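You operate a simulated robot arm through the tools that you are given. There is no shell and no other tool. Be economical: measure what you need, move in short steps, check, and stop when the job is done.

Carry out the task below with a simulated robot arm. There is one attempt and no reset: what you move stays moved.

## Task
Put the tea strainer on the top of the low table away on the top of the sideboard. Put the magnet with the teal grip on the top of the low table away on the middle of the long desk. Take the black coaster on the top of the pine table and put it away on the top of the low table. Take the grey reducer plug and put it in the bin with two cells. Take the nut driver on the top of the pine table and put it away on the top of the side desk. Take the black loose screw and put it on the end of the row of manuals. Open the lid of the padded box. The order is free. Set down upright: tea strainer.
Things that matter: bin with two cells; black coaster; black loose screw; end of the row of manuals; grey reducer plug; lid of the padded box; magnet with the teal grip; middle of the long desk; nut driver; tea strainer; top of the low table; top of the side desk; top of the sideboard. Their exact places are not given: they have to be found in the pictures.

It is judged by the outcome, as a careful person would: the job done as asked, and still so three seconds after it is handed in. It fails if anything else is knocked over, pushed out of place, dropped, spilled or broken. A push-on lid holds only when it is set on centred and level and pressed home; a screw cap is set on level and turned clockwise until tight.

## Robot
A 7-joint arm with a fingered hand on a trunk, on a base that drives. Base frame: it is fixed to the floor where the robot stands at the start and does not move with it; the origin is under the middle of the robot, x ahead of it, y to its left, z up; the surface under the hand at the start is at about z = 42. Lengths are in cm, angles in degrees, forces in N, time in s.
With the tool pointing down near the work surface it reaches from about 34 to 82 cm from the robot's upright axis, wherever it stands. Its first joint turns from -115.0 to 115.0 degrees. Places, roughly: bin with two cells (31x28x13 cm) [-160, -160, 80]; black coaster (9x9x2 cm) [40, -210, 70]; black loose screw (2x2x4 cm) [80, -200, 80]; end of the row of manuals (17x20 cm) [80, 198, 82]; grey reducer plug (2x2x7 cm) [30, -220, 40]; lid of the padded box [70, -420, 80]; magnet with the teal grip [50, 50, 50]; middle of the long desk [-150, -240, 70]; nut driver (3x3x12 cm) [70, -200, 80]; tea strainer (9x9x10 cm) [60, 20, 50]; top of the low table [60, 20, 40]; top of the side desk [110, -410, 70]; top of the sideboard [-40, 190, 80]. Payload 5 kg.
The TCP is the grasp point between the finger pads, 3.2 cm short of the fingertips. In the tool frame z runs along the fingers and y along their closing line. Largest opening 16 cm; the body of the gripper starts 8.9 cm behind the TCP. The gripper is a hand of 4 fingers: y runs from the thumb to the fingers, the wrist lies at [0, 0, -26.7] in the tool frame.
Orientation is that of the tool frame in the base frame, as [roll, pitch, yaw] about the fixed x, y, z axes, in that order (R = Rz(yaw) Ry(pitch) Rx(roll)). With the fingers straight down and closing along the base's y, the tool's x points along the base's -x, its y along +y and its z along -z.

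## Interface
- The arm moves only by the tool play_rows. Its argument "deltas" is a list of rows, each an object (a shift or turn left out is 0) with "translation": the shift along the tool's x, y, z in mm, a list of three; "delta_rot": the turn, a rotation vector about the tool's x, y, z in degrees, a list of three. In form: [{"translation": [dx, dy, dz], "delta_rot": [ax, ay, az]}, ...]. A call has 1 to 8 rows; each row is the pose to reach, as a shift and turn from the pose commanded when the call began, along the tool's axes at that moment. A row lasts 0.2 s, in which the tool goes at most 5 cm and 8.6 degrees; a call with a longer step from one row to the next is refused whole. Where a pose cannot be reached the arm comes as near as it can. A force on the tool above 40 N (or 10 N above the force at the start of the call, whichever is more), or a blocked arm, ends the call early, and 0.2 s more pass. In this call time passes only in rows, and 0.2 s behind the last. The reply holds the time, the measured pose of the TCP, the force on the tool along the base axes, the opening and the grip force, in the units named above and with some noise, with the torque about the TCP (base axes, N m) and any sound that the robot's microphone picked up.
- Cameras (640 x 400 px; columns grow to the right, rows downward): "scene" is now at [-0.55, 18.13, 132.25]; the picture's right is [0.19, -0.98, 0.00], its down [-0.85, -0.16, -0.50] and it looks along [0.50, 0.09, -0.86] (base axes); focal length 267 px, centre (320, 200). "wrist" rides on the gripper at [8, -0.4, -11.4] in the tool frame; the picture's right is [0.05, 1.00, 0.00], its down [-0.82, 0.04, -0.58] and it looks along [-0.58, 0.03, 0.82] (tool axes); focal length 265 px, centre (320, 200).
- capture(camera): a new picture of that camera. No time passes.
- raise_lower(by): slides the trunk up (or, below 0, down) by that many cm; the arm and the scene camera ride with it, the base frame stays. It gives what a move gives, with no picture.
- base_move(legs): drives the robot by 1 to 6 legs, each [ahead, turn to the left] in cm and degrees, along the robot's own axes; the way and the turn of a leg run together, so that a leg with both is an arc; at most 150 cm and 180 degrees a leg. The arm and the cameras ride along, it lands a little off, and it stops where it bumps. It gives what a move gives.
- finger_targets(finger1, finger2, finger3, thumb_bend): sets how far each is bent, from 0 (flat) to 100 (curled in); at 30 the hand is open as for a grip, at 70 the pads meet at the TCP. One left out holds its place. A second passes; each finger stops where it meets its share of the squeeze, and holds until it gets a number again. It is the only way to open and close the hand. It gives what a move gives, with no picture; readings hold the bend of each and the force on the fingers (four entries, about 0 where the hand has none), thumb and palm.
- aim_head(pan, tilt): turns the head with the scene camera to pan (to the left, within 155 degrees either way) and tilt (down, from -29 to 69), counted from straight ahead of the robot. It gives what a move gives.
- probe_pixels(camera, pixels): for up to 12 pixels [column, row] of the newest picture of that camera ("zoom" is the newest enlarged one), the place [x, y, z] in the base frame of the surface seen there, good to about 0.2 cm, but the place of the scene camera against the robot may be out by one fixed shift of up to 2.5 cm in any direction. No time passes.
- inspect(camera, box): a new picture of the part [left, top, right, bottom] of that camera's present view, enlarged. No time passes.
- close_job(): hands the job in; it is judged then, once.

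Work in short steps. Measure before you move; look again where a grasp or a placing could have gone wrong, and mend it. You have 131 turns and 136 pictures in all, those below and enlarged ones among them. Open the gripper and draw the arm clear of the work before you hand the job in, unless the task says otherwise.

The tools are called after "Request:" as name(argument=value, ...) on one line, values as JSON. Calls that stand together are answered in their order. play_rows: Moves the arm, as the interface text tells. Its arguments: {"type":"object","properties":{"deltas":{"type":"array","items":{"type":"object","properties":{"translation":{"type":"array","items":{"type":"number"}},"delta_rot":{"type":"array","items":{"type":"number"}}}}}},"required":["deltas"]} The other tools are called the same way: raise_lower (by) slides the trunk up or down; finger_targets (finger1, finger2, finger3, thumb_bend) moves the fingers one by one; base_move (legs) drives the base; aim_head (pan, tilt) turns the head that bears the scene camera; capture (camera) takes a picture; probe_pixels (camera, pixels) gives the place of the surface under pixels of a picture; inspect (camera, box) takes an enlarged picture of a part of a camera's view; close_job () hands the job in.

At the start:

```text
clock: 0.0
position: [52.71, 34.38, 71.68]
tool_rot: [180.0, 0.0, -180.0]
contact_force: [0.2, -0.5, 0.2]
wrist_torque: [0.04, -0.03, 0.0]
opening: 15.99
grasp_force: 0.0
shape: jaw
bend: [30.0, 30.0, 30.0, 30.0]
finger forces: [0.0, 0.1, 0.0, 0.0, 0.1, 0.1]
trunk travel left (down, up): [-47.5, 51.5]
robot x, y, heading: [-0.11, -0.22, 0.1]
head pan, tilt: [10.8, 59.7]
```

scene: 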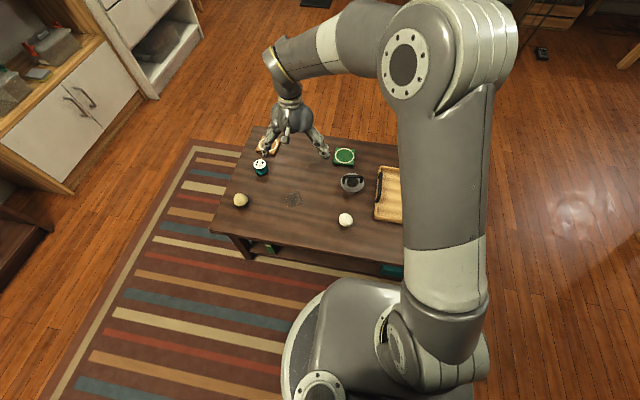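
wrist: 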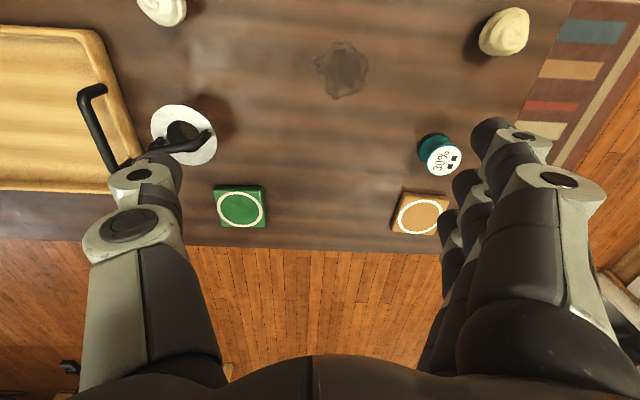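

The wrist picture shows the teal-gripped thing at (438,153) and the strainer-like thing at (184,135). I probe them and enlarge the scene view of the table.

Request:
probe_pixels(camera="wrist", pixels=[[440, 158], [430, 140], [184, 130], [160, 125], [208, 150], [205, 135], [341, 60], [240, 208], [420, 213], [165, 8], [505, 30], [92, 90]])

Request:
inspect(camera="scene", box=[210, 120, 410, 260])

Request:
inspect(camera="wrist", box=[60, 60, 260, 190])

```text
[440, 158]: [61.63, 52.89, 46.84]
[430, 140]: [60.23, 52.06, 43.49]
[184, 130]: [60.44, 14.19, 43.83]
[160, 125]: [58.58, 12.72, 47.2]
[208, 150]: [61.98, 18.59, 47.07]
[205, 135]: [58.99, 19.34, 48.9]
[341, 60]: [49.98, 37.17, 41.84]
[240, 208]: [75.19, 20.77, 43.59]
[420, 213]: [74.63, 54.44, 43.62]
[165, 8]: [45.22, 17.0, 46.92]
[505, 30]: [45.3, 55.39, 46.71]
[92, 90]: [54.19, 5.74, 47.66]
```

```text
2.86 times, centred on (310, 190) of scene
```

zoom: 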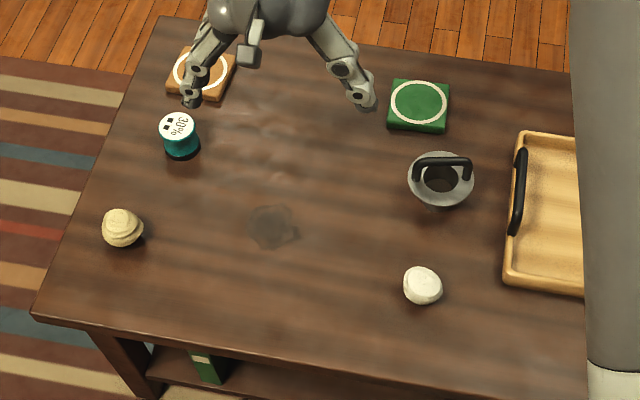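

```text
3.08 times, centred on (160, 125) of wrist
```

zoom: 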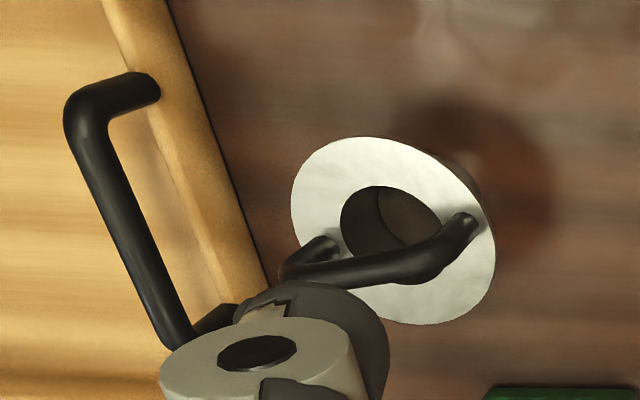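

The magnet (teal spool, black foot) is near (61,52.5) and the strainer with an arched handle near (60,16). I move above the strainer, turning the hand so it closes across the handle.

Request:
play_rows(deltas=[{"translation": [-10, -23, 5], "delta_rot": [0, 0, 8]}, {"translation": [-20, -46, 10], "delta_rot": [0, 0, 16]}, {"translation": [-30, -70, 15], "delta_rot": [0, 0, 24]}, {"translation": [-40, -93, 20], "delta_rot": [0, 0, 32]}, {"translation": [-50, -116, 25], "delta_rot": [0, 0, 40]}, {"translation": [-60, -139, 30], "delta_rot": [0, 0, 48]}, {"translation": [-68, -162, 35], "delta_rot": [0, 0, 56]}, {"translation": [-76, -186, 40], "delta_rot": [0, 0, 64]}])

Request:
capture(camera="wrist")

```text
clock: 1.8
position: [60.28, 15.66, 67.82]
tool_rot: [180.0, 0.0, 115.9]
contact_force: [-0.4, 0.5, 0.2]
wrist_torque: [-0.04, -0.04, -0.01]
opening: 15.99
grasp_force: 0.1
shape: jaw
bend: [30.0, 30.0, 30.0, 30.0]
finger forces: [0.0, 0.1, 0.1, 0.1, 0.1, 0.0]
trunk travel left (down, up): [-47.5, 51.5]
robot x, y, heading: [-0.05, -0.14, -0.2]
head pan, tilt: [10.8, 59.7]
```

```text
131 pictures are left
```

wrist: 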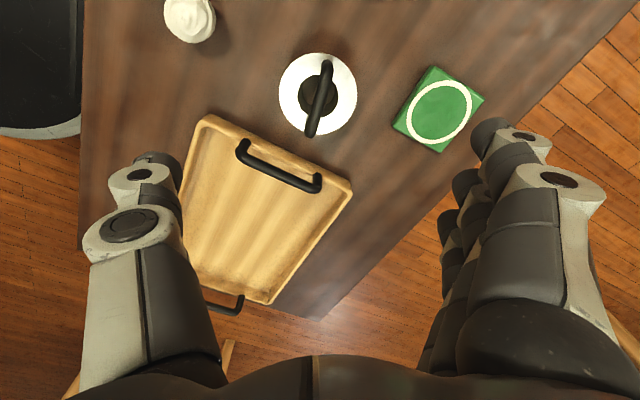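

Handle bar runs from (326,68) to (313,132). I probe points along it and the rim.

Request:
probe_pixels(camera="wrist", pixels=[[327, 68], [321, 95], [313, 128], [290, 95], [350, 95], [318, 58], [335, 128], [424, 120], [275, 170]])

Request:
inspect(camera="wrist", box=[260, 40, 380, 150])

```text
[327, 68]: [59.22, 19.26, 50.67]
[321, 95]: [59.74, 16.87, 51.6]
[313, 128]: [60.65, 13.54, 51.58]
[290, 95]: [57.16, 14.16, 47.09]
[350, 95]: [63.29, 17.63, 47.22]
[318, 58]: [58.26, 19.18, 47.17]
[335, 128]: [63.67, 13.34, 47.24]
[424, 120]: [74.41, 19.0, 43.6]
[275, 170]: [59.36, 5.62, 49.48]
```

```text
3.64 times, centred on (320, 95) of wrist
```

zoom: 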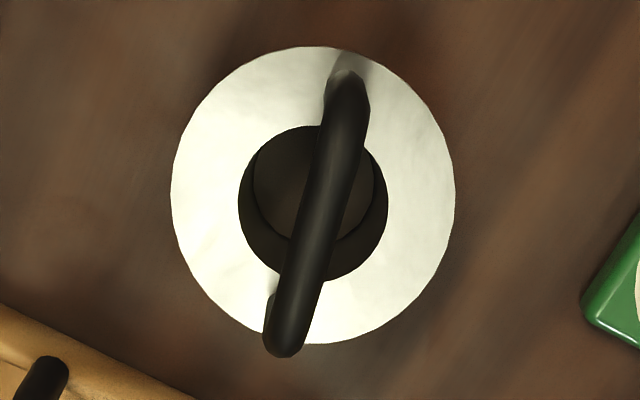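

The bar centre is (60.0,16.2), top z 51.6, direction about 104°. I turn 12° more and lower the TCP to z 51.

Request:
play_rows(deltas=[{"translation": [3, 0, 40], "delta_rot": [0, 0, 6]}, {"translation": [6, 0, 80], "delta_rot": [0, 0, 12]}, {"translation": [6, 0, 120], "delta_rot": [0, 0, 12]}, {"translation": [6, 0, 150], "delta_rot": [0, 0, 12]}, {"translation": [6, 0, 168], "delta_rot": [0, 0, 12]}])

Request:
finger_targets(finger1=72, finger2=72, finger3=72, thumb_bend=72)

Request:
capture(camera="wrist")

```text
clock: 3.0
position: [60.17, 16.22, 50.88]
tool_rot: [179.9, 0.0, 104.0]
contact_force: [0.1, -0.2, -0.3]
wrist_torque: [0.0, -0.03, 0.0]
opening: 16.01
grasp_force: 0.0
shape: jaw
bend: [30.0, 30.0, 30.0, 30.0]
finger forces: [0.1, 0.0, 0.1, 0.0, 0.0, 0.0]
trunk travel left (down, up): [-47.5, 51.5]
robot x, y, heading: [0.09, 0.13, -0.0]
head pan, tilt: [10.8, 59.7]
```

```text
clock: 4.0
position: [60.12, 16.24, 51.11]
tool_rot: [179.8, 0.0, 104.0]
contact_force: [4.4, 1.5, 23.2]
wrist_torque: [0.06, -0.46, 0.02]
opening: 5.77
grasp_force: 29.9
shape: fingers
bend: [61.0, 57.0, 58.0, 61.0]
finger forces: [10.1, 17.9, 9.5, 0.0, 21.1, 0.0]
trunk travel left (down, up): [-47.5, 51.5]
robot x, y, heading: [-0.15, -0.4, 0.1]
head pan, tilt: [10.8, 59.7]
```

```text
129 pictures are left
```

wrist: 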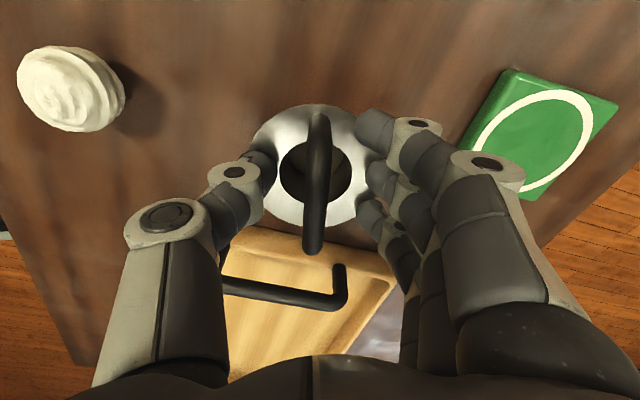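

The fingertips met the rim (opening 5.8, upward 23 N). I open, raise 1.8 cm and close again so that the tips stay above the rim.

Request:
finger_targets(finger1=45, finger2=45, finger3=45, thumb_bend=45)

Request:
play_rows(deltas=[{"translation": [0, 0, -18]}])

Request:
finger_targets(finger1=72, finger2=72, finger3=72, thumb_bend=72)

Request:
capture(camera="wrist")

```text
clock: 5.0
position: [60.08, 16.35, 50.82]
tool_rot: [180.0, 0.0, 104.0]
contact_force: [0.0, 0.4, 0.6]
wrist_torque: [-0.04, 0.04, -0.02]
opening: 11.06
grasp_force: 0.0
shape: fingers
bend: [45.0, 45.0, 45.0, 45.0]
finger forces: [0.0, 0.1, 0.1, 0.0, 0.4, 0.1]
trunk travel left (down, up): [-47.5, 51.5]
robot x, y, heading: [-0.24, -0.15, 0.1]
head pan, tilt: [10.8, 59.7]
```

```text
clock: 5.4
position: [60.11, 16.24, 52.7]
tool_rot: [179.9, 0.0, 104.0]
contact_force: [0.1, -0.1, -1.3]
wrist_torque: [0.05, 0.03, 0.02]
opening: 11.09
grasp_force: 0.0
shape: fingers
bend: [45.0, 45.0, 45.0, 45.0]
finger forces: [0.0, 0.0, 0.0, 0.0, 0.0, 0.1]
trunk travel left (down, up): [-47.5, 51.5]
robot x, y, heading: [-0.18, 0.35, -0.1]
head pan, tilt: [10.8, 59.7]
```

```text
clock: 6.4
position: [60.13, 16.22, 52.61]
tool_rot: [-180.0, 0.0, 104.0]
contact_force: [0.0, -0.2, 0.1]
wrist_torque: [-0.03, 0.02, 0.02]
opening: 2.19
grasp_force: 3.1
shape: fingers
bend: [71.0, 72.0, 72.0, 71.0]
finger forces: [1.3, 0.0, 1.1, 0.0, 3.4, 0.0]
trunk travel left (down, up): [-47.5, 51.5]
robot x, y, heading: [-0.06, 0.5, 0.1]
head pan, tilt: [10.8, 59.7]
```

```text
128 pictures are left
```

wrist: 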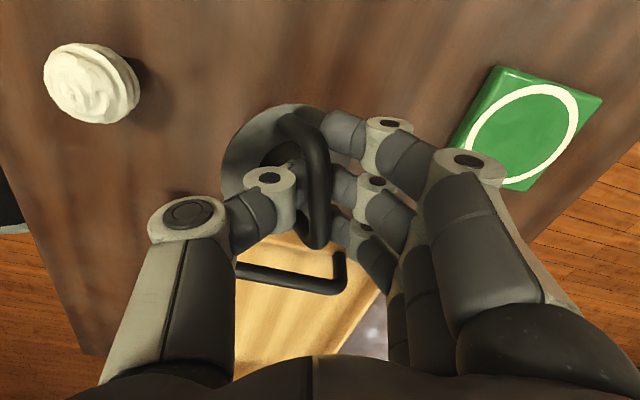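

The bar is lightly held at the fingers (opening 2.2). I squeeze further and lift a little to check.

Request:
finger_targets(finger1=85, finger2=85, finger3=85, thumb_bend=80)

Request:
play_rows(deltas=[{"translation": [0, 0, -30]}, {"translation": [0, 0, -70]}, {"translation": [0, 0, -110]}, {"translation": [0, 0, -150]}])

Request:
capture(camera="wrist")

```text
clock: 7.4
position: [60.25, 16.22, 52.63]
tool_rot: [-179.9, 0.0, 104.0]
contact_force: [-1.6, -0.2, -0.3]
wrist_torque: [0.02, 0.0, 0.04]
opening: 2.24
grasp_force: 1.3
shape: fingers
bend: [85.0, 81.0, 85.0, 77.0]
finger forces: [0.6, 0.0, 0.5, 0.1, 1.3, 0.0]
trunk travel left (down, up): [-47.5, 51.5]
robot x, y, heading: [0.03, -0.19, -0.3]
head pan, tilt: [10.8, 59.7]
```

```text
clock: 8.4
position: [60.01, 16.41, 67.87]
tool_rot: [-180.0, 0.1, 104.1]
contact_force: [-0.2, -0.5, -0.9]
wrist_torque: [0.04, -0.05, -0.02]
opening: 2.24
grasp_force: 1.5
shape: fingers
bend: [85.0, 81.0, 85.0, 77.0]
finger forces: [0.6, 0.0, 0.5, 0.1, 1.3, 0.0]
trunk travel left (down, up): [-47.5, 51.5]
robot x, y, heading: [0.06, 0.23, 0.2]
head pan, tilt: [10.8, 59.7]
```

```text
127 pictures are left
```

wrist: 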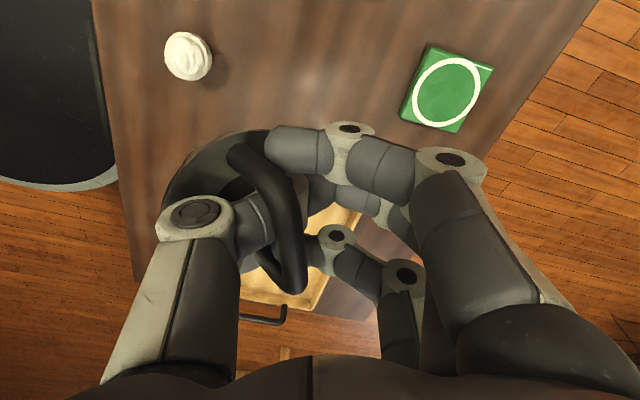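

It lifted, but the grip reads only 1.3 N. I look at it from the head camera.

Request:
inspect(camera="scene", box=[250, 70, 450, 230])

Request:
inspect(camera="wrist", box=[140, 100, 400, 310])

```text
2.50 times, centred on (350, 150) of scene
```

zoom: 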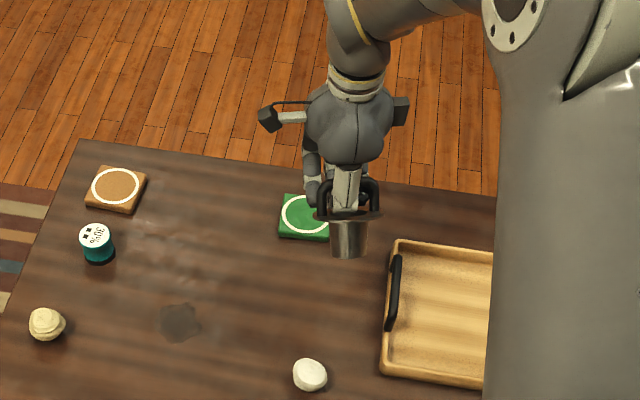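

```text
1.90 times, centred on (270, 205) of wrist
```

zoom: 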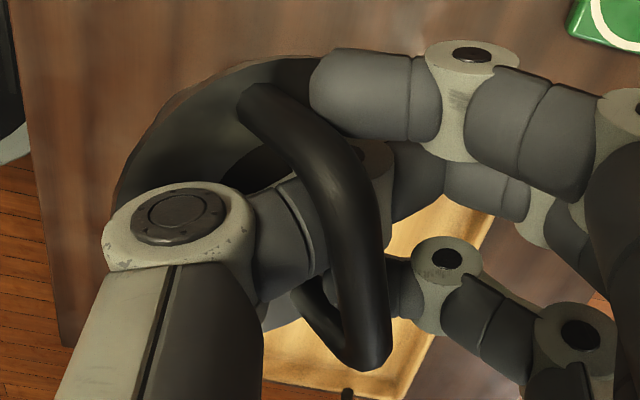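

The handle is caged by the fingers and hangs safely. Now I look round the room to plan driving.

Request:
aim_head(pan=95, tilt=25)

Request:
capture(camera="scene")

Request:
aim_head(pan=-75, tilt=20)

Request:
capture(camera="scene")

Request:
aim_head(pan=-135, tilt=20)

Request:
capture(camera="scene")

```text
clock: 10.0
position: [60.1, 16.39, 67.82]
tool_rot: [-180.0, 0.0, 104.0]
contact_force: [0.1, 0.4, -0.9]
wrist_torque: [-0.03, -0.05, -0.01]
opening: 2.26
grasp_force: 0.9
shape: fingers
bend: [85.0, 81.0, 85.0, 77.0]
finger forces: [0.6, 0.0, 0.5, 0.1, 1.2, 0.1]
trunk travel left (down, up): [-47.5, 51.5]
robot x, y, heading: [-0.15, -0.23, -0.0]
head pan, tilt: [95.0, 25.0]
```

```text
124 pictures are left
```

scene: 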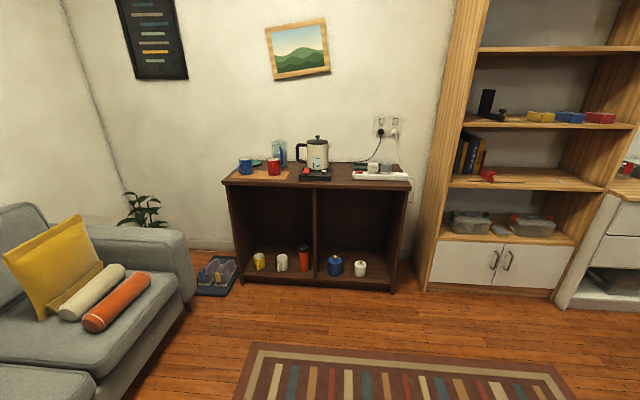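

```text
clock: 12.6
position: [60.18, 16.4, 67.76]
tool_rot: [-180.0, 0.0, 104.1]
contact_force: [1.1, -0.6, -1.1]
wrist_torque: [0.07, -0.03, 0.01]
opening: 2.24
grasp_force: 1.3
shape: fingers
bend: [85.0, 81.0, 85.0, 77.0]
finger forces: [0.6, 0.0, 0.5, 0.0, 1.2, 0.0]
trunk travel left (down, up): [-47.5, 51.5]
robot x, y, heading: [-0.03, 0.15, 0.2]
head pan, tilt: [-75.0, 20.0]
```

```text
123 pictures are left
```

scene: 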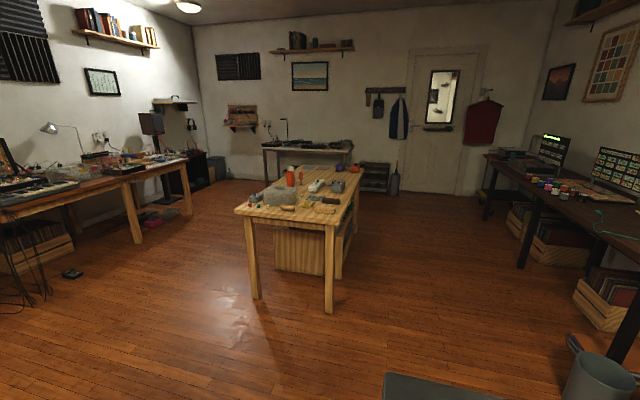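

```text
clock: 13.9
position: [60.02, 16.46, 67.84]
tool_rot: [-180.0, 0.1, 104.1]
contact_force: [-0.4, -0.3, -0.5]
wrist_torque: [0.05, 0.0, 0.02]
opening: 2.26
grasp_force: 1.2
shape: fingers
bend: [85.0, 81.0, 85.0, 77.0]
finger forces: [0.6, 0.1, 0.5, 0.0, 1.3, 0.1]
trunk travel left (down, up): [-47.5, 51.5]
robot x, y, heading: [0.24, 0.06, 0.1]
head pan, tilt: [-135.0, 20.0]
```

```text
122 pictures are left
```

scene: 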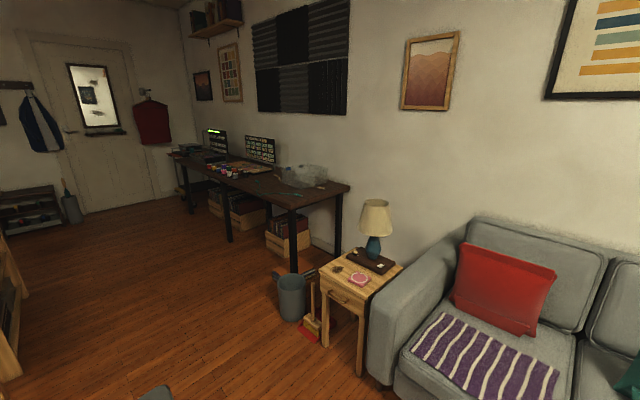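

Layout is clear: sideboard with kettle ahead-left at y~190, bookshelf beside it, pine table and desks to the right. I raise the trunk and drive towards the sideboard.

Request:
raise_lower(by=38)

Request:
base_move(legs=[[0, 109], [105, 0], [0, -19]])

Request:
aim_head(pan=0, tilt=40)

Request:
capture(camera="scene")

```text
clock: 17.5
position: [60.12, 16.4, 105.82]
tool_rot: [-179.9, 0.0, 104.0]
contact_force: [-0.7, -0.5, -1.1]
wrist_torque: [0.03, 0.01, 0.02]
opening: 2.25
grasp_force: 1.3
shape: fingers
bend: [85.0, 81.0, 85.0, 77.0]
finger forces: [0.6, 0.0, 0.5, 0.0, 1.2, 0.1]
trunk travel left (down, up): [-85.5, 13.5]
robot x, y, heading: [0.07, -0.08, 0.2]
head pan, tilt: [-135.0, 20.0]
```

```text
clock: 28.5
position: [-54.2, 155.69, 105.74]
tool_rot: [179.9, 0.0, -164.5]
contact_force: [0.8, 0.3, -0.5]
wrist_torque: [0.02, 0.08, -0.05]
opening: 2.28
grasp_force: 0.9
shape: fingers
bend: [85.0, 81.0, 85.0, 77.0]
finger forces: [0.6, 0.1, 0.5, 0.1, 0.9, 0.1]
trunk travel left (down, up): [-85.5, 13.5]
robot x, y, heading: [-36.44, 95.78, 91.7]
head pan, tilt: [-135.0, 20.0]
```

```text
clock: 30.7
position: [-54.24, 155.71, 105.91]
tool_rot: [-180.0, 0.0, -164.5]
contact_force: [-0.5, 0.1, -0.9]
wrist_torque: [0.0, 0.0, 0.0]
opening: 2.25
grasp_force: 1.2
shape: fingers
bend: [85.0, 81.0, 85.0, 77.0]
finger forces: [0.6, 0.0, 0.5, 0.1, 0.9, 0.1]
trunk travel left (down, up): [-85.5, 13.5]
robot x, y, heading: [-36.13, 95.92, 91.4]
head pan, tilt: [0.0, 40.0]
```

```text
121 pictures are left
```

scene: 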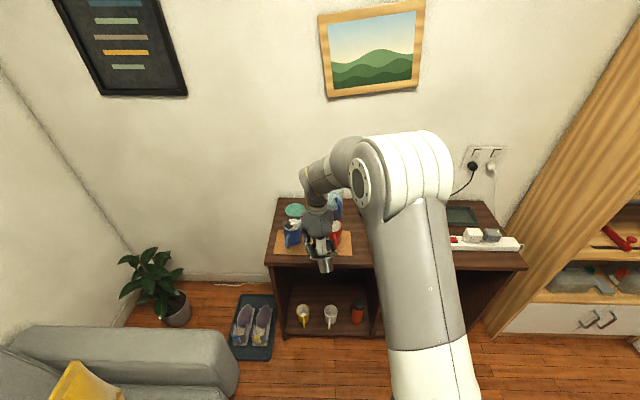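

I inspect the sideboard and take a wrist picture to find free space on its top.

Request:
inspect(camera="scene", box=[250, 170, 540, 290])

Request:
capture(camera="wrist")

```text
2.21 times, centred on (395, 230) of scene
```

zoom: 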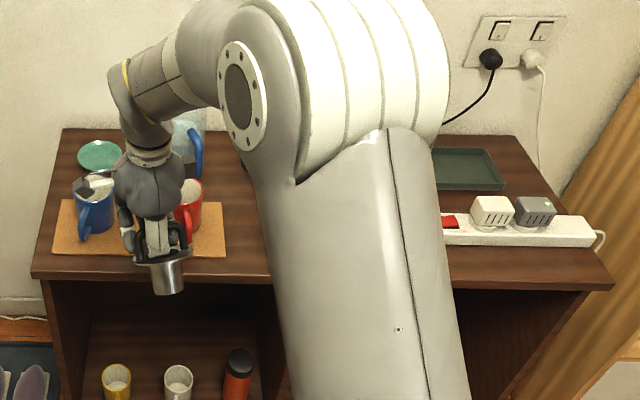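

```text
119 pictures are left
```

wrist: 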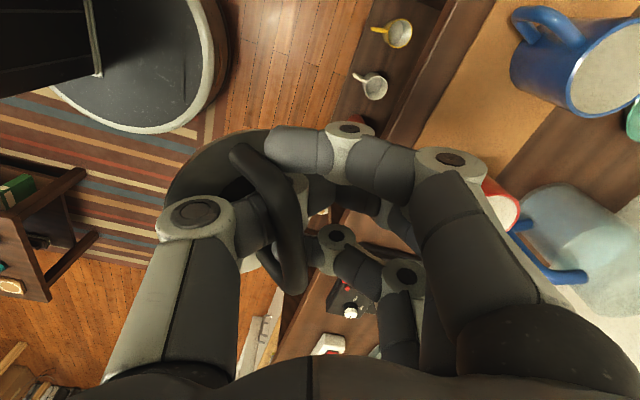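

I probe the mat, front edge, and power strip for free area.

Request:
probe_pixels(camera="zoom", pixels=[[225, 250], [222, 210], [255, 260], [40, 272], [600, 282], [450, 240], [595, 243], [480, 262], [500, 285], [515, 200], [450, 185], [245, 190]])

Request:
aim_head(pan=40, tilt=40)

Request:
base_move(legs=[[0, -40]])

Request:
capture(camera="scene")

```text
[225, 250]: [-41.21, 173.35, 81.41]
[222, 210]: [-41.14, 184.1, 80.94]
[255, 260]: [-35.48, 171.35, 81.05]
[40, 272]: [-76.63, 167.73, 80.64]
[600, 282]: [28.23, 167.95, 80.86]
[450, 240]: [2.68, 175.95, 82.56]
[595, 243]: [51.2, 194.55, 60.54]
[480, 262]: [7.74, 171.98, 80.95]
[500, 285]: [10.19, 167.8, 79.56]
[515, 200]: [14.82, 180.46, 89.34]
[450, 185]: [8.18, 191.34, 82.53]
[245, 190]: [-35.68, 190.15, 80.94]
```

```text
clock: 31.8
position: [-54.21, 155.74, 105.92]
tool_rot: [179.9, 0.0, -164.5]
contact_force: [-0.3, -0.3, -0.5]
wrist_torque: [0.01, 0.05, 0.01]
opening: 2.25
grasp_force: 1.0
shape: fingers
bend: [85.0, 81.0, 85.0, 77.0]
finger forces: [0.6, 0.0, 0.6, 0.0, 0.9, 0.0]
trunk travel left (down, up): [-85.5, 13.5]
robot x, y, heading: [-36.4, 96.05, 91.4]
head pan, tilt: [40.0, 40.0]
```

```text
clock: 34.0
position: [-12.09, 153.37, 105.88]
tool_rot: [-180.0, 0.0, 155.8]
contact_force: [0.9, 0.0, -0.5]
wrist_torque: [0.04, 0.01, 0.01]
opening: 2.25
grasp_force: 1.0
shape: fingers
bend: [85.0, 81.0, 85.0, 77.0]
finger forces: [0.5, 0.0, 0.5, 0.0, 0.9, 0.0]
trunk travel left (down, up): [-85.5, 13.5]
robot x, y, heading: [-36.44, 96.35, 51.8]
head pan, tilt: [40.0, 40.0]
```

```text
118 pictures are left
```

scene: 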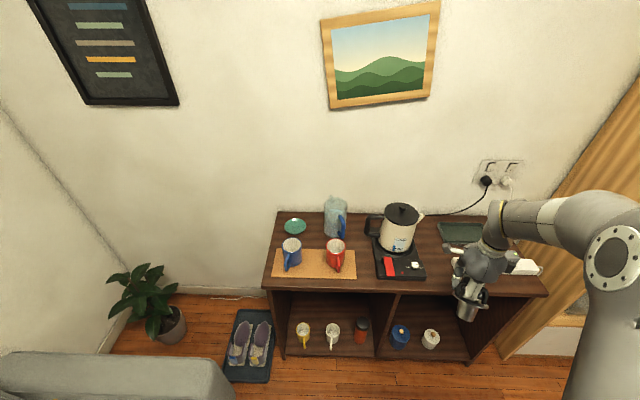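

The hand hides the spot a bit; I zoom on the gap right of the kettle base and probe.

Request:
inspect(camera="scene", box=[340, 190, 560, 330])

Request:
probe_pixels(camera="scene", pixels=[[421, 272], [424, 277], [378, 278], [415, 248], [440, 280], [355, 276], [435, 250], [366, 262]])

Request:
capture(camera="wrist")

```text
2.86 times, centred on (450, 260) of scene
```

zoom: 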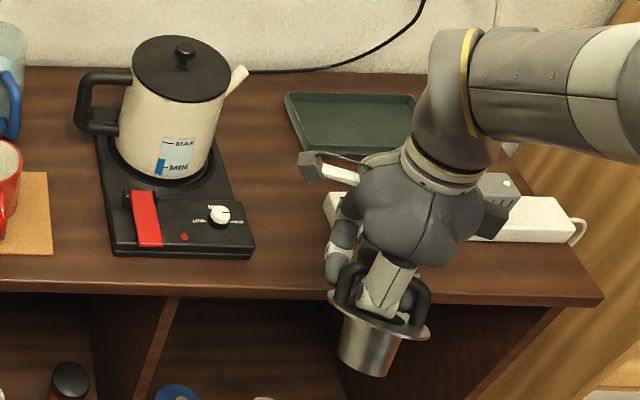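

```text
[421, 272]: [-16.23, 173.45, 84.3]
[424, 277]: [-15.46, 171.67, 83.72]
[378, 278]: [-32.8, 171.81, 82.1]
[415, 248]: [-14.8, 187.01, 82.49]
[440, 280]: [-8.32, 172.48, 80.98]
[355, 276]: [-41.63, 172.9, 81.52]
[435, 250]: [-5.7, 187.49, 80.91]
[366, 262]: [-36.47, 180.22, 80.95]
```

```text
116 pictures are left
```

wrist: 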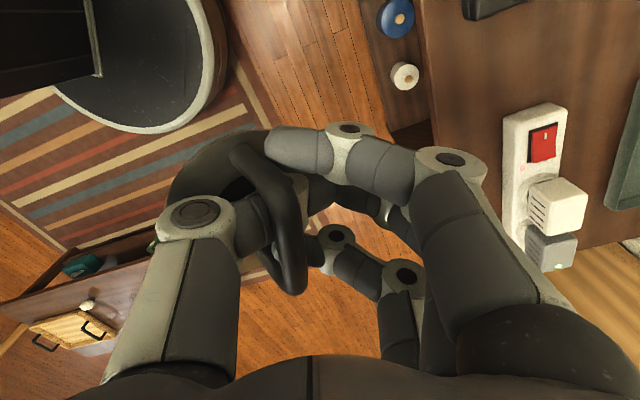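

Gap between kettle base (x≈-15) and strip (x≈0): target (-7,176). I probe the strip end and drive 15 cm closer.

Request:
probe_pixels(camera="wrist", pixels=[[507, 118], [507, 190], [560, 110], [460, 60]])

Request:
base_move(legs=[[14, 0]])

```text
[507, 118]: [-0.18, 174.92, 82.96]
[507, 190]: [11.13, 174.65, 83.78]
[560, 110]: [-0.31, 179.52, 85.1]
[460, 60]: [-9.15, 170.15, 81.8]
```

```text
clock: 35.3
position: [-3.56, 164.31, 105.78]
tool_rot: [-179.8, 0.0, 155.9]
contact_force: [0.8, 0.1, -0.2]
wrist_torque: [-0.03, 0.02, -0.01]
opening: 2.23
grasp_force: 1.0
shape: fingers
bend: [85.0, 81.0, 85.0, 77.0]
finger forces: [0.7, 0.1, 0.4, 0.1, 0.9, 0.0]
trunk travel left (down, up): [-85.5, 13.5]
robot x, y, heading: [-27.51, 106.83, 52.0]
head pan, tilt: [40.0, 40.0]
```

Now I move the strainer over (-7,177) keeping height, then look.

Request:
play_rows(deltas=[{"translation": [21, 30, 0]}, {"translation": [42, 60, 0]}, {"translation": [63, 90, 0]}, {"translation": [84, 118, 0]}, {"translation": [84, 118, 40]}, {"translation": [84, 118, 80]}])

Request:
inspect(camera="scene", box=[340, 190, 560, 330])

Request:
capture(camera="wrist")

```text
clock: 36.7
position: [-6.2, 178.56, 97.65]
tool_rot: [180.0, 0.0, 155.8]
contact_force: [0.7, 0.1, -1.1]
wrist_torque: [0.01, -0.06, -0.02]
opening: 2.27
grasp_force: 0.6
shape: fingers
bend: [85.0, 82.0, 85.0, 77.0]
finger forces: [0.6, 0.0, 0.4, 0.0, 0.9, 0.0]
trunk travel left (down, up): [-85.5, 13.5]
robot x, y, heading: [-27.84, 106.84, 51.8]
head pan, tilt: [40.0, 40.0]
```

```text
2.86 times, centred on (450, 260) of scene
```

zoom: 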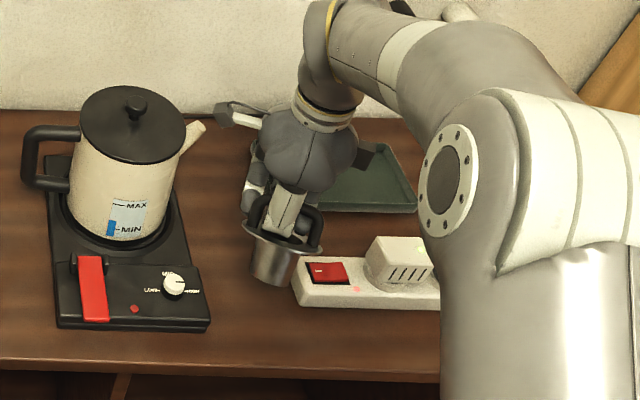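

```text
114 pictures are left
```

wrist: 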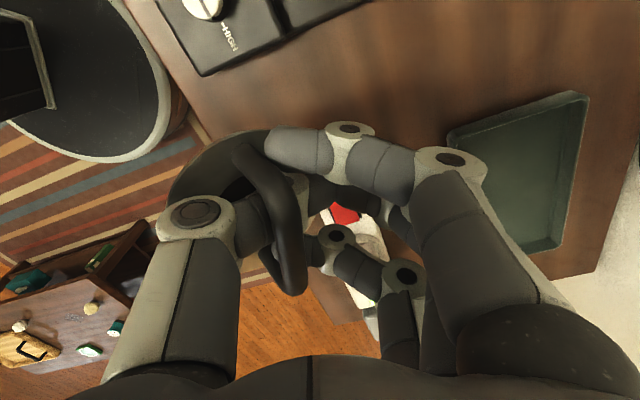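

I probe the cup's bottom and rim in the zoom to see its height and place.

Request:
inspect(camera="scene", box=[400, 230, 480, 300])

Request:
probe_pixels(camera="scene", pixels=[[430, 275], [437, 287], [426, 283], [445, 270], [424, 270], [450, 275], [445, 290], [406, 278]])

```text
5.71 times, centred on (440, 265) of scene
```

zoom: 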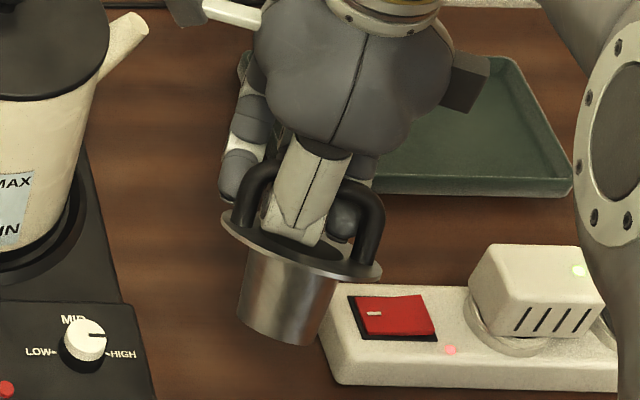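

```text
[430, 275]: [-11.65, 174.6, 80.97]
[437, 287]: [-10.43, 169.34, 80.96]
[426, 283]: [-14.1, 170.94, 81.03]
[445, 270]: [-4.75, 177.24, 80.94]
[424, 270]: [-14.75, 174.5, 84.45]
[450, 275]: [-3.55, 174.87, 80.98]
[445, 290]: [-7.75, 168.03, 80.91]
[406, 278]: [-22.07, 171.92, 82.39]
```

Request:
probe_pixels(camera="zoom", pixels=[[245, 305], [285, 335], [312, 340], [285, 270], [232, 220], [375, 275], [335, 310], [150, 370], [325, 340]])

```text
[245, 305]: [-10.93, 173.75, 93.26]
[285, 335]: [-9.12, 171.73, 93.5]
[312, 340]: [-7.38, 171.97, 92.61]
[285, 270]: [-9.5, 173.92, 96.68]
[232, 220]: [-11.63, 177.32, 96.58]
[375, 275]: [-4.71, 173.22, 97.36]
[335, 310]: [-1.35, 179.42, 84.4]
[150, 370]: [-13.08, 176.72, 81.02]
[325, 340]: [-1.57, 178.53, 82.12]
```

The cup bottom sits only 5.3 cm below the TCP (it was scooped up by the curl). I lower to z 93, then uncurl in small steps, so the strainer sinks back to the pinch just above the surface.

Request:
play_rows(deltas=[{"translation": [0, 0, 25]}, {"translation": [0, 0, 46]}])

Request:
finger_targets(finger1=80, finger2=80, finger3=80, thumb_bend=76)

Request:
finger_targets(finger1=76, finger2=76, finger3=76, thumb_bend=74)

Request:
inspect(camera="scene", box=[400, 230, 480, 300])

```text
clock: 37.3
position: [-6.4, 178.52, 93.1]
tool_rot: [-179.9, 0.0, 155.8]
contact_force: [0.5, 0.3, -0.9]
wrist_torque: [0.02, -0.02, 0.01]
opening: 2.24
grasp_force: 0.6
shape: fingers
bend: [85.0, 82.0, 85.0, 77.0]
finger forces: [0.5, 0.1, 0.5, 0.0, 0.9, 0.0]
trunk travel left (down, up): [-85.5, 13.5]
robot x, y, heading: [-27.73, 106.72, 52.2]
head pan, tilt: [40.0, 40.0]
```

```text
clock: 38.3
position: [-6.23, 178.34, 93.1]
tool_rot: [180.0, 0.0, 155.8]
contact_force: [0.1, -0.1, -1.5]
wrist_torque: [0.04, -0.03, -0.01]
opening: 1.73
grasp_force: 0.7
shape: fingers
bend: [80.0, 78.0, 80.0, 75.0]
finger forces: [0.1, 0.0, 0.0, 0.0, 0.9, 0.0]
trunk travel left (down, up): [-85.5, 13.5]
robot x, y, heading: [-28.04, 106.64, 52.0]
head pan, tilt: [40.0, 40.0]
```

```text
clock: 39.3
position: [-6.25, 178.38, 93.07]
tool_rot: [-179.9, 0.0, 155.7]
contact_force: [0.2, -0.7, -1.2]
wrist_torque: [0.04, -0.03, 0.01]
opening: 1.69
grasp_force: 0.7
shape: fingers
bend: [76.0, 74.0, 76.0, 73.0]
finger forces: [0.0, 0.1, 0.0, 0.0, 1.0, 0.0]
trunk travel left (down, up): [-85.5, 13.5]
robot x, y, heading: [-27.87, 107.21, 52.0]
head pan, tilt: [40.0, 40.0]
```

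```text
5.71 times, centred on (440, 265) of scene
```

zoom: 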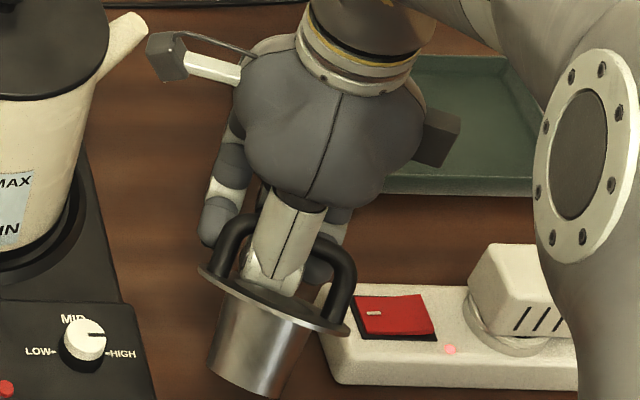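

It's tilted more as it pivots on the thumb. I probe the bottom and rim.

Request:
probe_pixels(camera="zoom", pixels=[[215, 360], [250, 388], [275, 392], [205, 268], [340, 328], [260, 320], [240, 225], [350, 270], [180, 380]])

Request:
capture(camera="wrist")

```text
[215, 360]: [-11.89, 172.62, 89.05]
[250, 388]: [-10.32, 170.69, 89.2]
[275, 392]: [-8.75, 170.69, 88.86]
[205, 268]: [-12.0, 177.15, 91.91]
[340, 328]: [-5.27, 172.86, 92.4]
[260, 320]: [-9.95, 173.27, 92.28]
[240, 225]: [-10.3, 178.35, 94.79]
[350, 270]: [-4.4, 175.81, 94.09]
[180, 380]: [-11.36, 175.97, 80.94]
```

```text
111 pictures are left
```

wrist: 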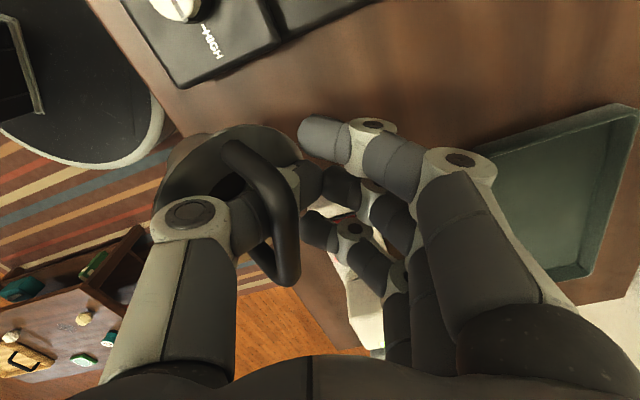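

It now hangs on the thumb alone, tilted. I check the tray corner, then open the three fingers so only the thumb carries it, before lowering.

Request:
probe_pixels(camera="wrist", pixels=[[500, 155], [535, 275], [625, 120], [352, 230]])

Request:
finger_targets(finger1=58, finger2=58, finger3=58)

Request:
inspect(camera="scene", box=[400, 230, 480, 300])

Request:
capture(camera="wrist")

```text
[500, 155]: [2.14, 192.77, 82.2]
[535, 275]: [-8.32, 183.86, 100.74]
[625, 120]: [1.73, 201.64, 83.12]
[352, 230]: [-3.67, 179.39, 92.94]
```

```text
clock: 40.3
position: [-6.43, 178.36, 93.09]
tool_rot: [-180.0, 0.0, 155.8]
contact_force: [0.7, 0.6, -0.5]
wrist_torque: [0.03, -0.06, 0.0]
opening: 3.65
grasp_force: 0.9
shape: fingers
bend: [57.0, 57.0, 57.0, 74.0]
finger forces: [0.0, 0.0, 0.1, 0.0, 1.5, 0.0]
trunk travel left (down, up): [-85.5, 13.5]
robot x, y, heading: [-27.9, 106.96, 51.9]
head pan, tilt: [40.0, 40.0]
```

```text
5.71 times, centred on (440, 265) of scene
```

zoom: 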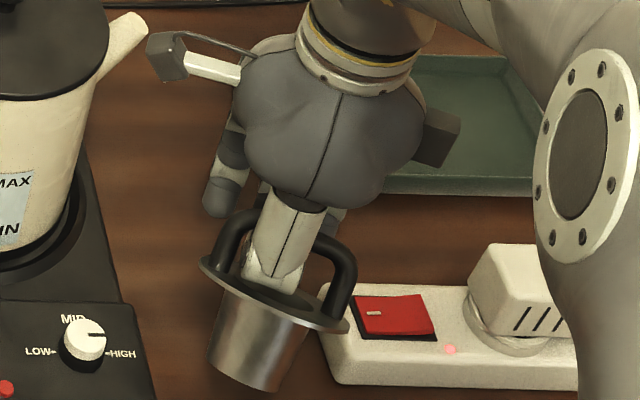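

```text
109 pictures are left
```

wrist: 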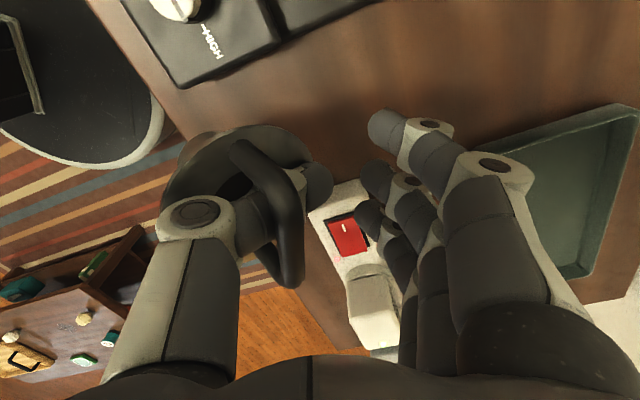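

The thumb alone carries it cleanly. I open the fingers further, lower 6.5 cm (1 cm further back), and look.

Request:
finger_targets(finger1=45, finger2=45, finger3=45)

Request:
play_rows(deltas=[{"translation": [4, 9, 20]}, {"translation": [4, 9, 45]}, {"translation": [4, 9, 65]}, {"translation": [4, 9, 72]}])

Request:
inspect(camera="scene", box=[400, 230, 480, 300])

Request:
capture(camera="wrist")

```text
clock: 41.3
position: [-6.24, 178.38, 93.14]
tool_rot: [-179.9, -0.1, 155.8]
contact_force: [0.2, 0.2, -0.1]
wrist_torque: [0.03, 0.0, 0.01]
opening: 5.71
grasp_force: 0.6
shape: fingers
bend: [45.0, 45.0, 45.0, 74.0]
finger forces: [0.0, 0.0, 0.1, 0.0, 1.4, 0.0]
trunk travel left (down, up): [-85.5, 13.5]
robot x, y, heading: [-27.77, 106.73, 51.6]
head pan, tilt: [40.0, 40.0]
```

```text
clock: 42.3
position: [-6.44, 179.46, 86.02]
tool_rot: [-180.0, -0.1, 155.8]
contact_force: [0.1, 1.0, 0.4]
wrist_torque: [-0.06, 0.04, 0.0]
opening: 5.72
grasp_force: 0.4
shape: fingers
bend: [45.0, 45.0, 45.0, 74.0]
finger forces: [0.1, 0.0, 0.1, 0.0, 0.6, 0.0]
trunk travel left (down, up): [-85.5, 13.5]
robot x, y, heading: [-27.67, 106.52, 52.2]
head pan, tilt: [40.0, 40.0]
```

```text
5.71 times, centred on (440, 265) of scene
```

zoom: 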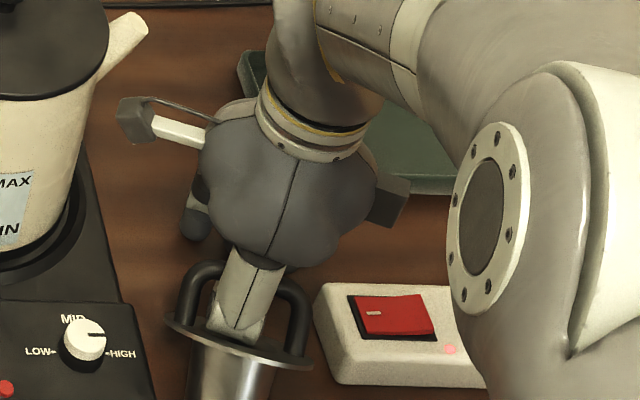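

```text
107 pictures are left
```

wrist: 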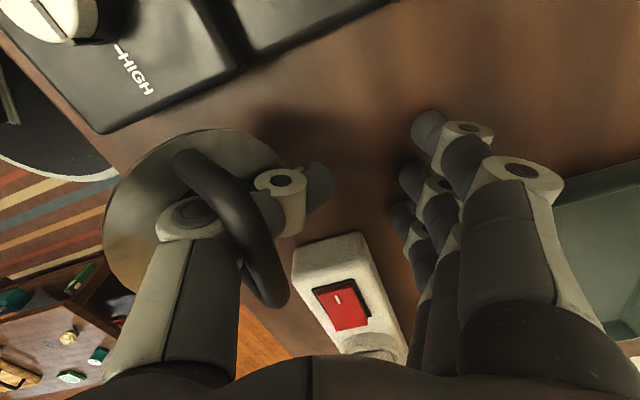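

Force dropped: it appears to touch down. I check where it stands and whether it's level.

Request:
inspect(camera="scene", box=[390, 240, 480, 320])

Request:
probe_pixels(camera="wrist", pixels=[[130, 190], [190, 140], [260, 150], [215, 180], [270, 290], [120, 280], [195, 165]])

```text
5.00 times, centred on (435, 280) of scene
```

zoom: 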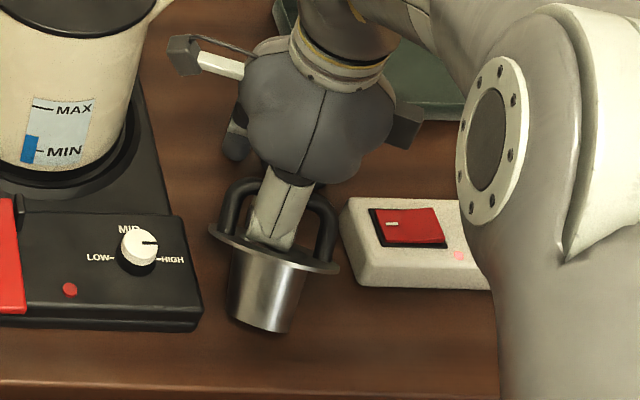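

```text
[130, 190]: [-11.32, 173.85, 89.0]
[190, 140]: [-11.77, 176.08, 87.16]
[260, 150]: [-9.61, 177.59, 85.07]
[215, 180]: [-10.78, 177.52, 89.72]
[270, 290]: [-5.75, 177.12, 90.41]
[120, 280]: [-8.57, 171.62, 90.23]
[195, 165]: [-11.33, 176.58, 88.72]
```

The rim is still tilted: front z 90, back 85 — the thumb's slope sets it. I lift 4 cm and tilt the hand about tool x by -32° so the thumb and strainer come level.

Request:
play_rows(deltas=[{"translation": [0, 0, -40]}, {"translation": [0, 0, -50], "delta_rot": [-8, 0, 0]}, {"translation": [0, 0, -50], "delta_rot": [-16, 0, 0]}, {"translation": [0, 0, -50], "delta_rot": [-24, 0, 0]}, {"translation": [0, 0, -50], "delta_rot": [-32, 0, 0]}])

Request:
inspect(camera="scene", box=[390, 240, 480, 320])

Request:
capture(camera="wrist")

```text
clock: 43.5
position: [-6.51, 179.45, 91.04]
tool_rot: [148.0, -0.1, 155.8]
contact_force: [-1.1, 0.2, -1.0]
wrist_torque: [0.0, 0.0, 0.01]
opening: 5.74
grasp_force: 0.2
shape: fingers
bend: [45.0, 45.0, 45.0, 74.0]
finger forces: [0.0, 0.0, 0.0, 0.0, 0.5, 0.1]
trunk travel left (down, up): [-85.5, 13.5]
robot x, y, heading: [-27.93, 107.24, 51.8]
head pan, tilt: [40.0, 40.0]
```

```text
5.00 times, centred on (435, 280) of scene
```

zoom: 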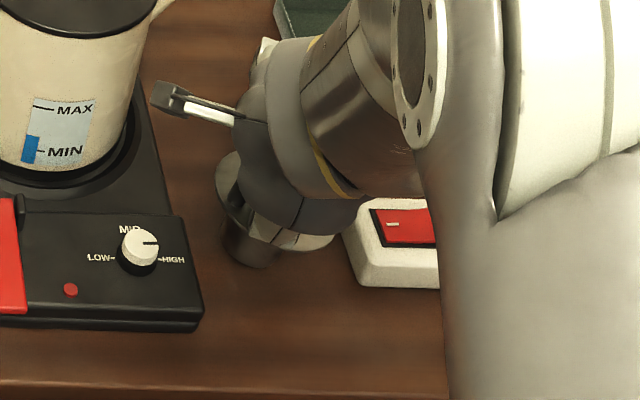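

```text
104 pictures are left
```

wrist: 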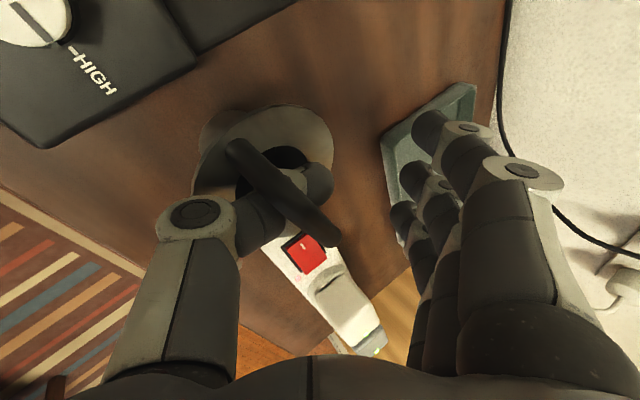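

I probe the rim and cup to check level.

Request:
probe_pixels(camera="wrist", pixels=[[215, 165], [245, 118], [300, 115], [325, 150], [205, 135], [230, 145], [285, 190], [330, 235], [318, 185]])

Request:
probe_pixels(camera="zoom", pixels=[[230, 190], [235, 255], [250, 262], [265, 265], [325, 238], [290, 300]])

```text
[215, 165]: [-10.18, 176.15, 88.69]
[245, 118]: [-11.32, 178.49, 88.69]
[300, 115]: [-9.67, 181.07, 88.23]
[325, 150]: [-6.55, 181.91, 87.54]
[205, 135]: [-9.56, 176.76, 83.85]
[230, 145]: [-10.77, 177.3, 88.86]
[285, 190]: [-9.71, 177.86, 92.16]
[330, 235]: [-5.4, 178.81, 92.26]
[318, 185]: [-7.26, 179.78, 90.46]
```

```text
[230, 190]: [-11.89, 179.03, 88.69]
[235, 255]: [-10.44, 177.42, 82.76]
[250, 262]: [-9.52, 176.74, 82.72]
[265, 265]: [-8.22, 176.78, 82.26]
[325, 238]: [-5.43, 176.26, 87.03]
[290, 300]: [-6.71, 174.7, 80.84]
```

Rim is near level and the bottom ~1–1.4 cm above the top. I lower vertically in small steps.

Request:
play_rows(deltas=[{"translation": [0, -4.2, 6.8]}, {"translation": [0, -6.4, 10.2]}, {"translation": [0, -7.9, 12.7]}])

Request:
capture(camera="wrist")

```text
clock: 44.3
position: [-6.61, 179.36, 89.57]
tool_rot: [147.9, 0.0, 155.8]
contact_force: [0.2, -0.5, 7.0]
wrist_torque: [0.07, -0.02, 0.01]
opening: 5.33
grasp_force: 3.7
shape: fingers
bend: [45.0, 45.0, 45.0, 76.0]
finger forces: [0.1, 0.1, 0.0, 0.0, 7.1, 0.1]
trunk travel left (down, up): [-85.5, 13.5]
robot x, y, heading: [-27.51, 106.88, 51.9]
head pan, tilt: [40.0, 40.0]
```

```text
103 pictures are left
```

wrist: 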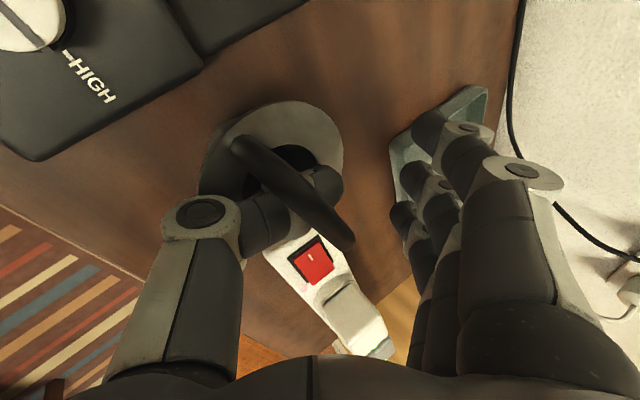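

It is seated (7 N through the thumb onto the rim). I rise 6 mm to relieve it, then draw the thumb out horizontally.

Request:
play_rows(deltas=[{"translation": [0, 3.1, -5]}, {"translation": [0, -5.4, -10.3]}, {"translation": [0, -13.9, -15.6]}])

Request:
capture(camera="wrist")

```text
clock: 45.1
position: [-7.3, 177.53, 90.11]
tool_rot: [148.0, 0.0, 155.8]
contact_force: [0.4, 0.0, 0.5]
wrist_torque: [0.03, -0.01, 0.02]
opening: 5.63
grasp_force: 1.7
shape: fingers
bend: [45.0, 45.0, 45.0, 74.0]
finger forces: [0.1, 0.0, 0.0, 0.0, 2.9, 0.0]
trunk travel left (down, up): [-85.5, 13.5]
robot x, y, heading: [-27.9, 106.64, 51.9]
head pan, tilt: [40.0, 40.0]
```

```text
102 pictures are left
```

wrist: 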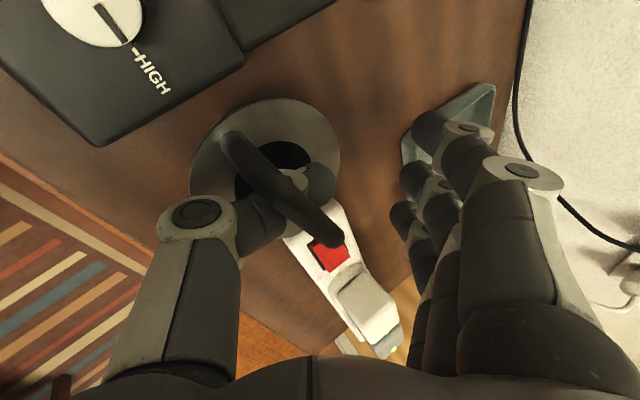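

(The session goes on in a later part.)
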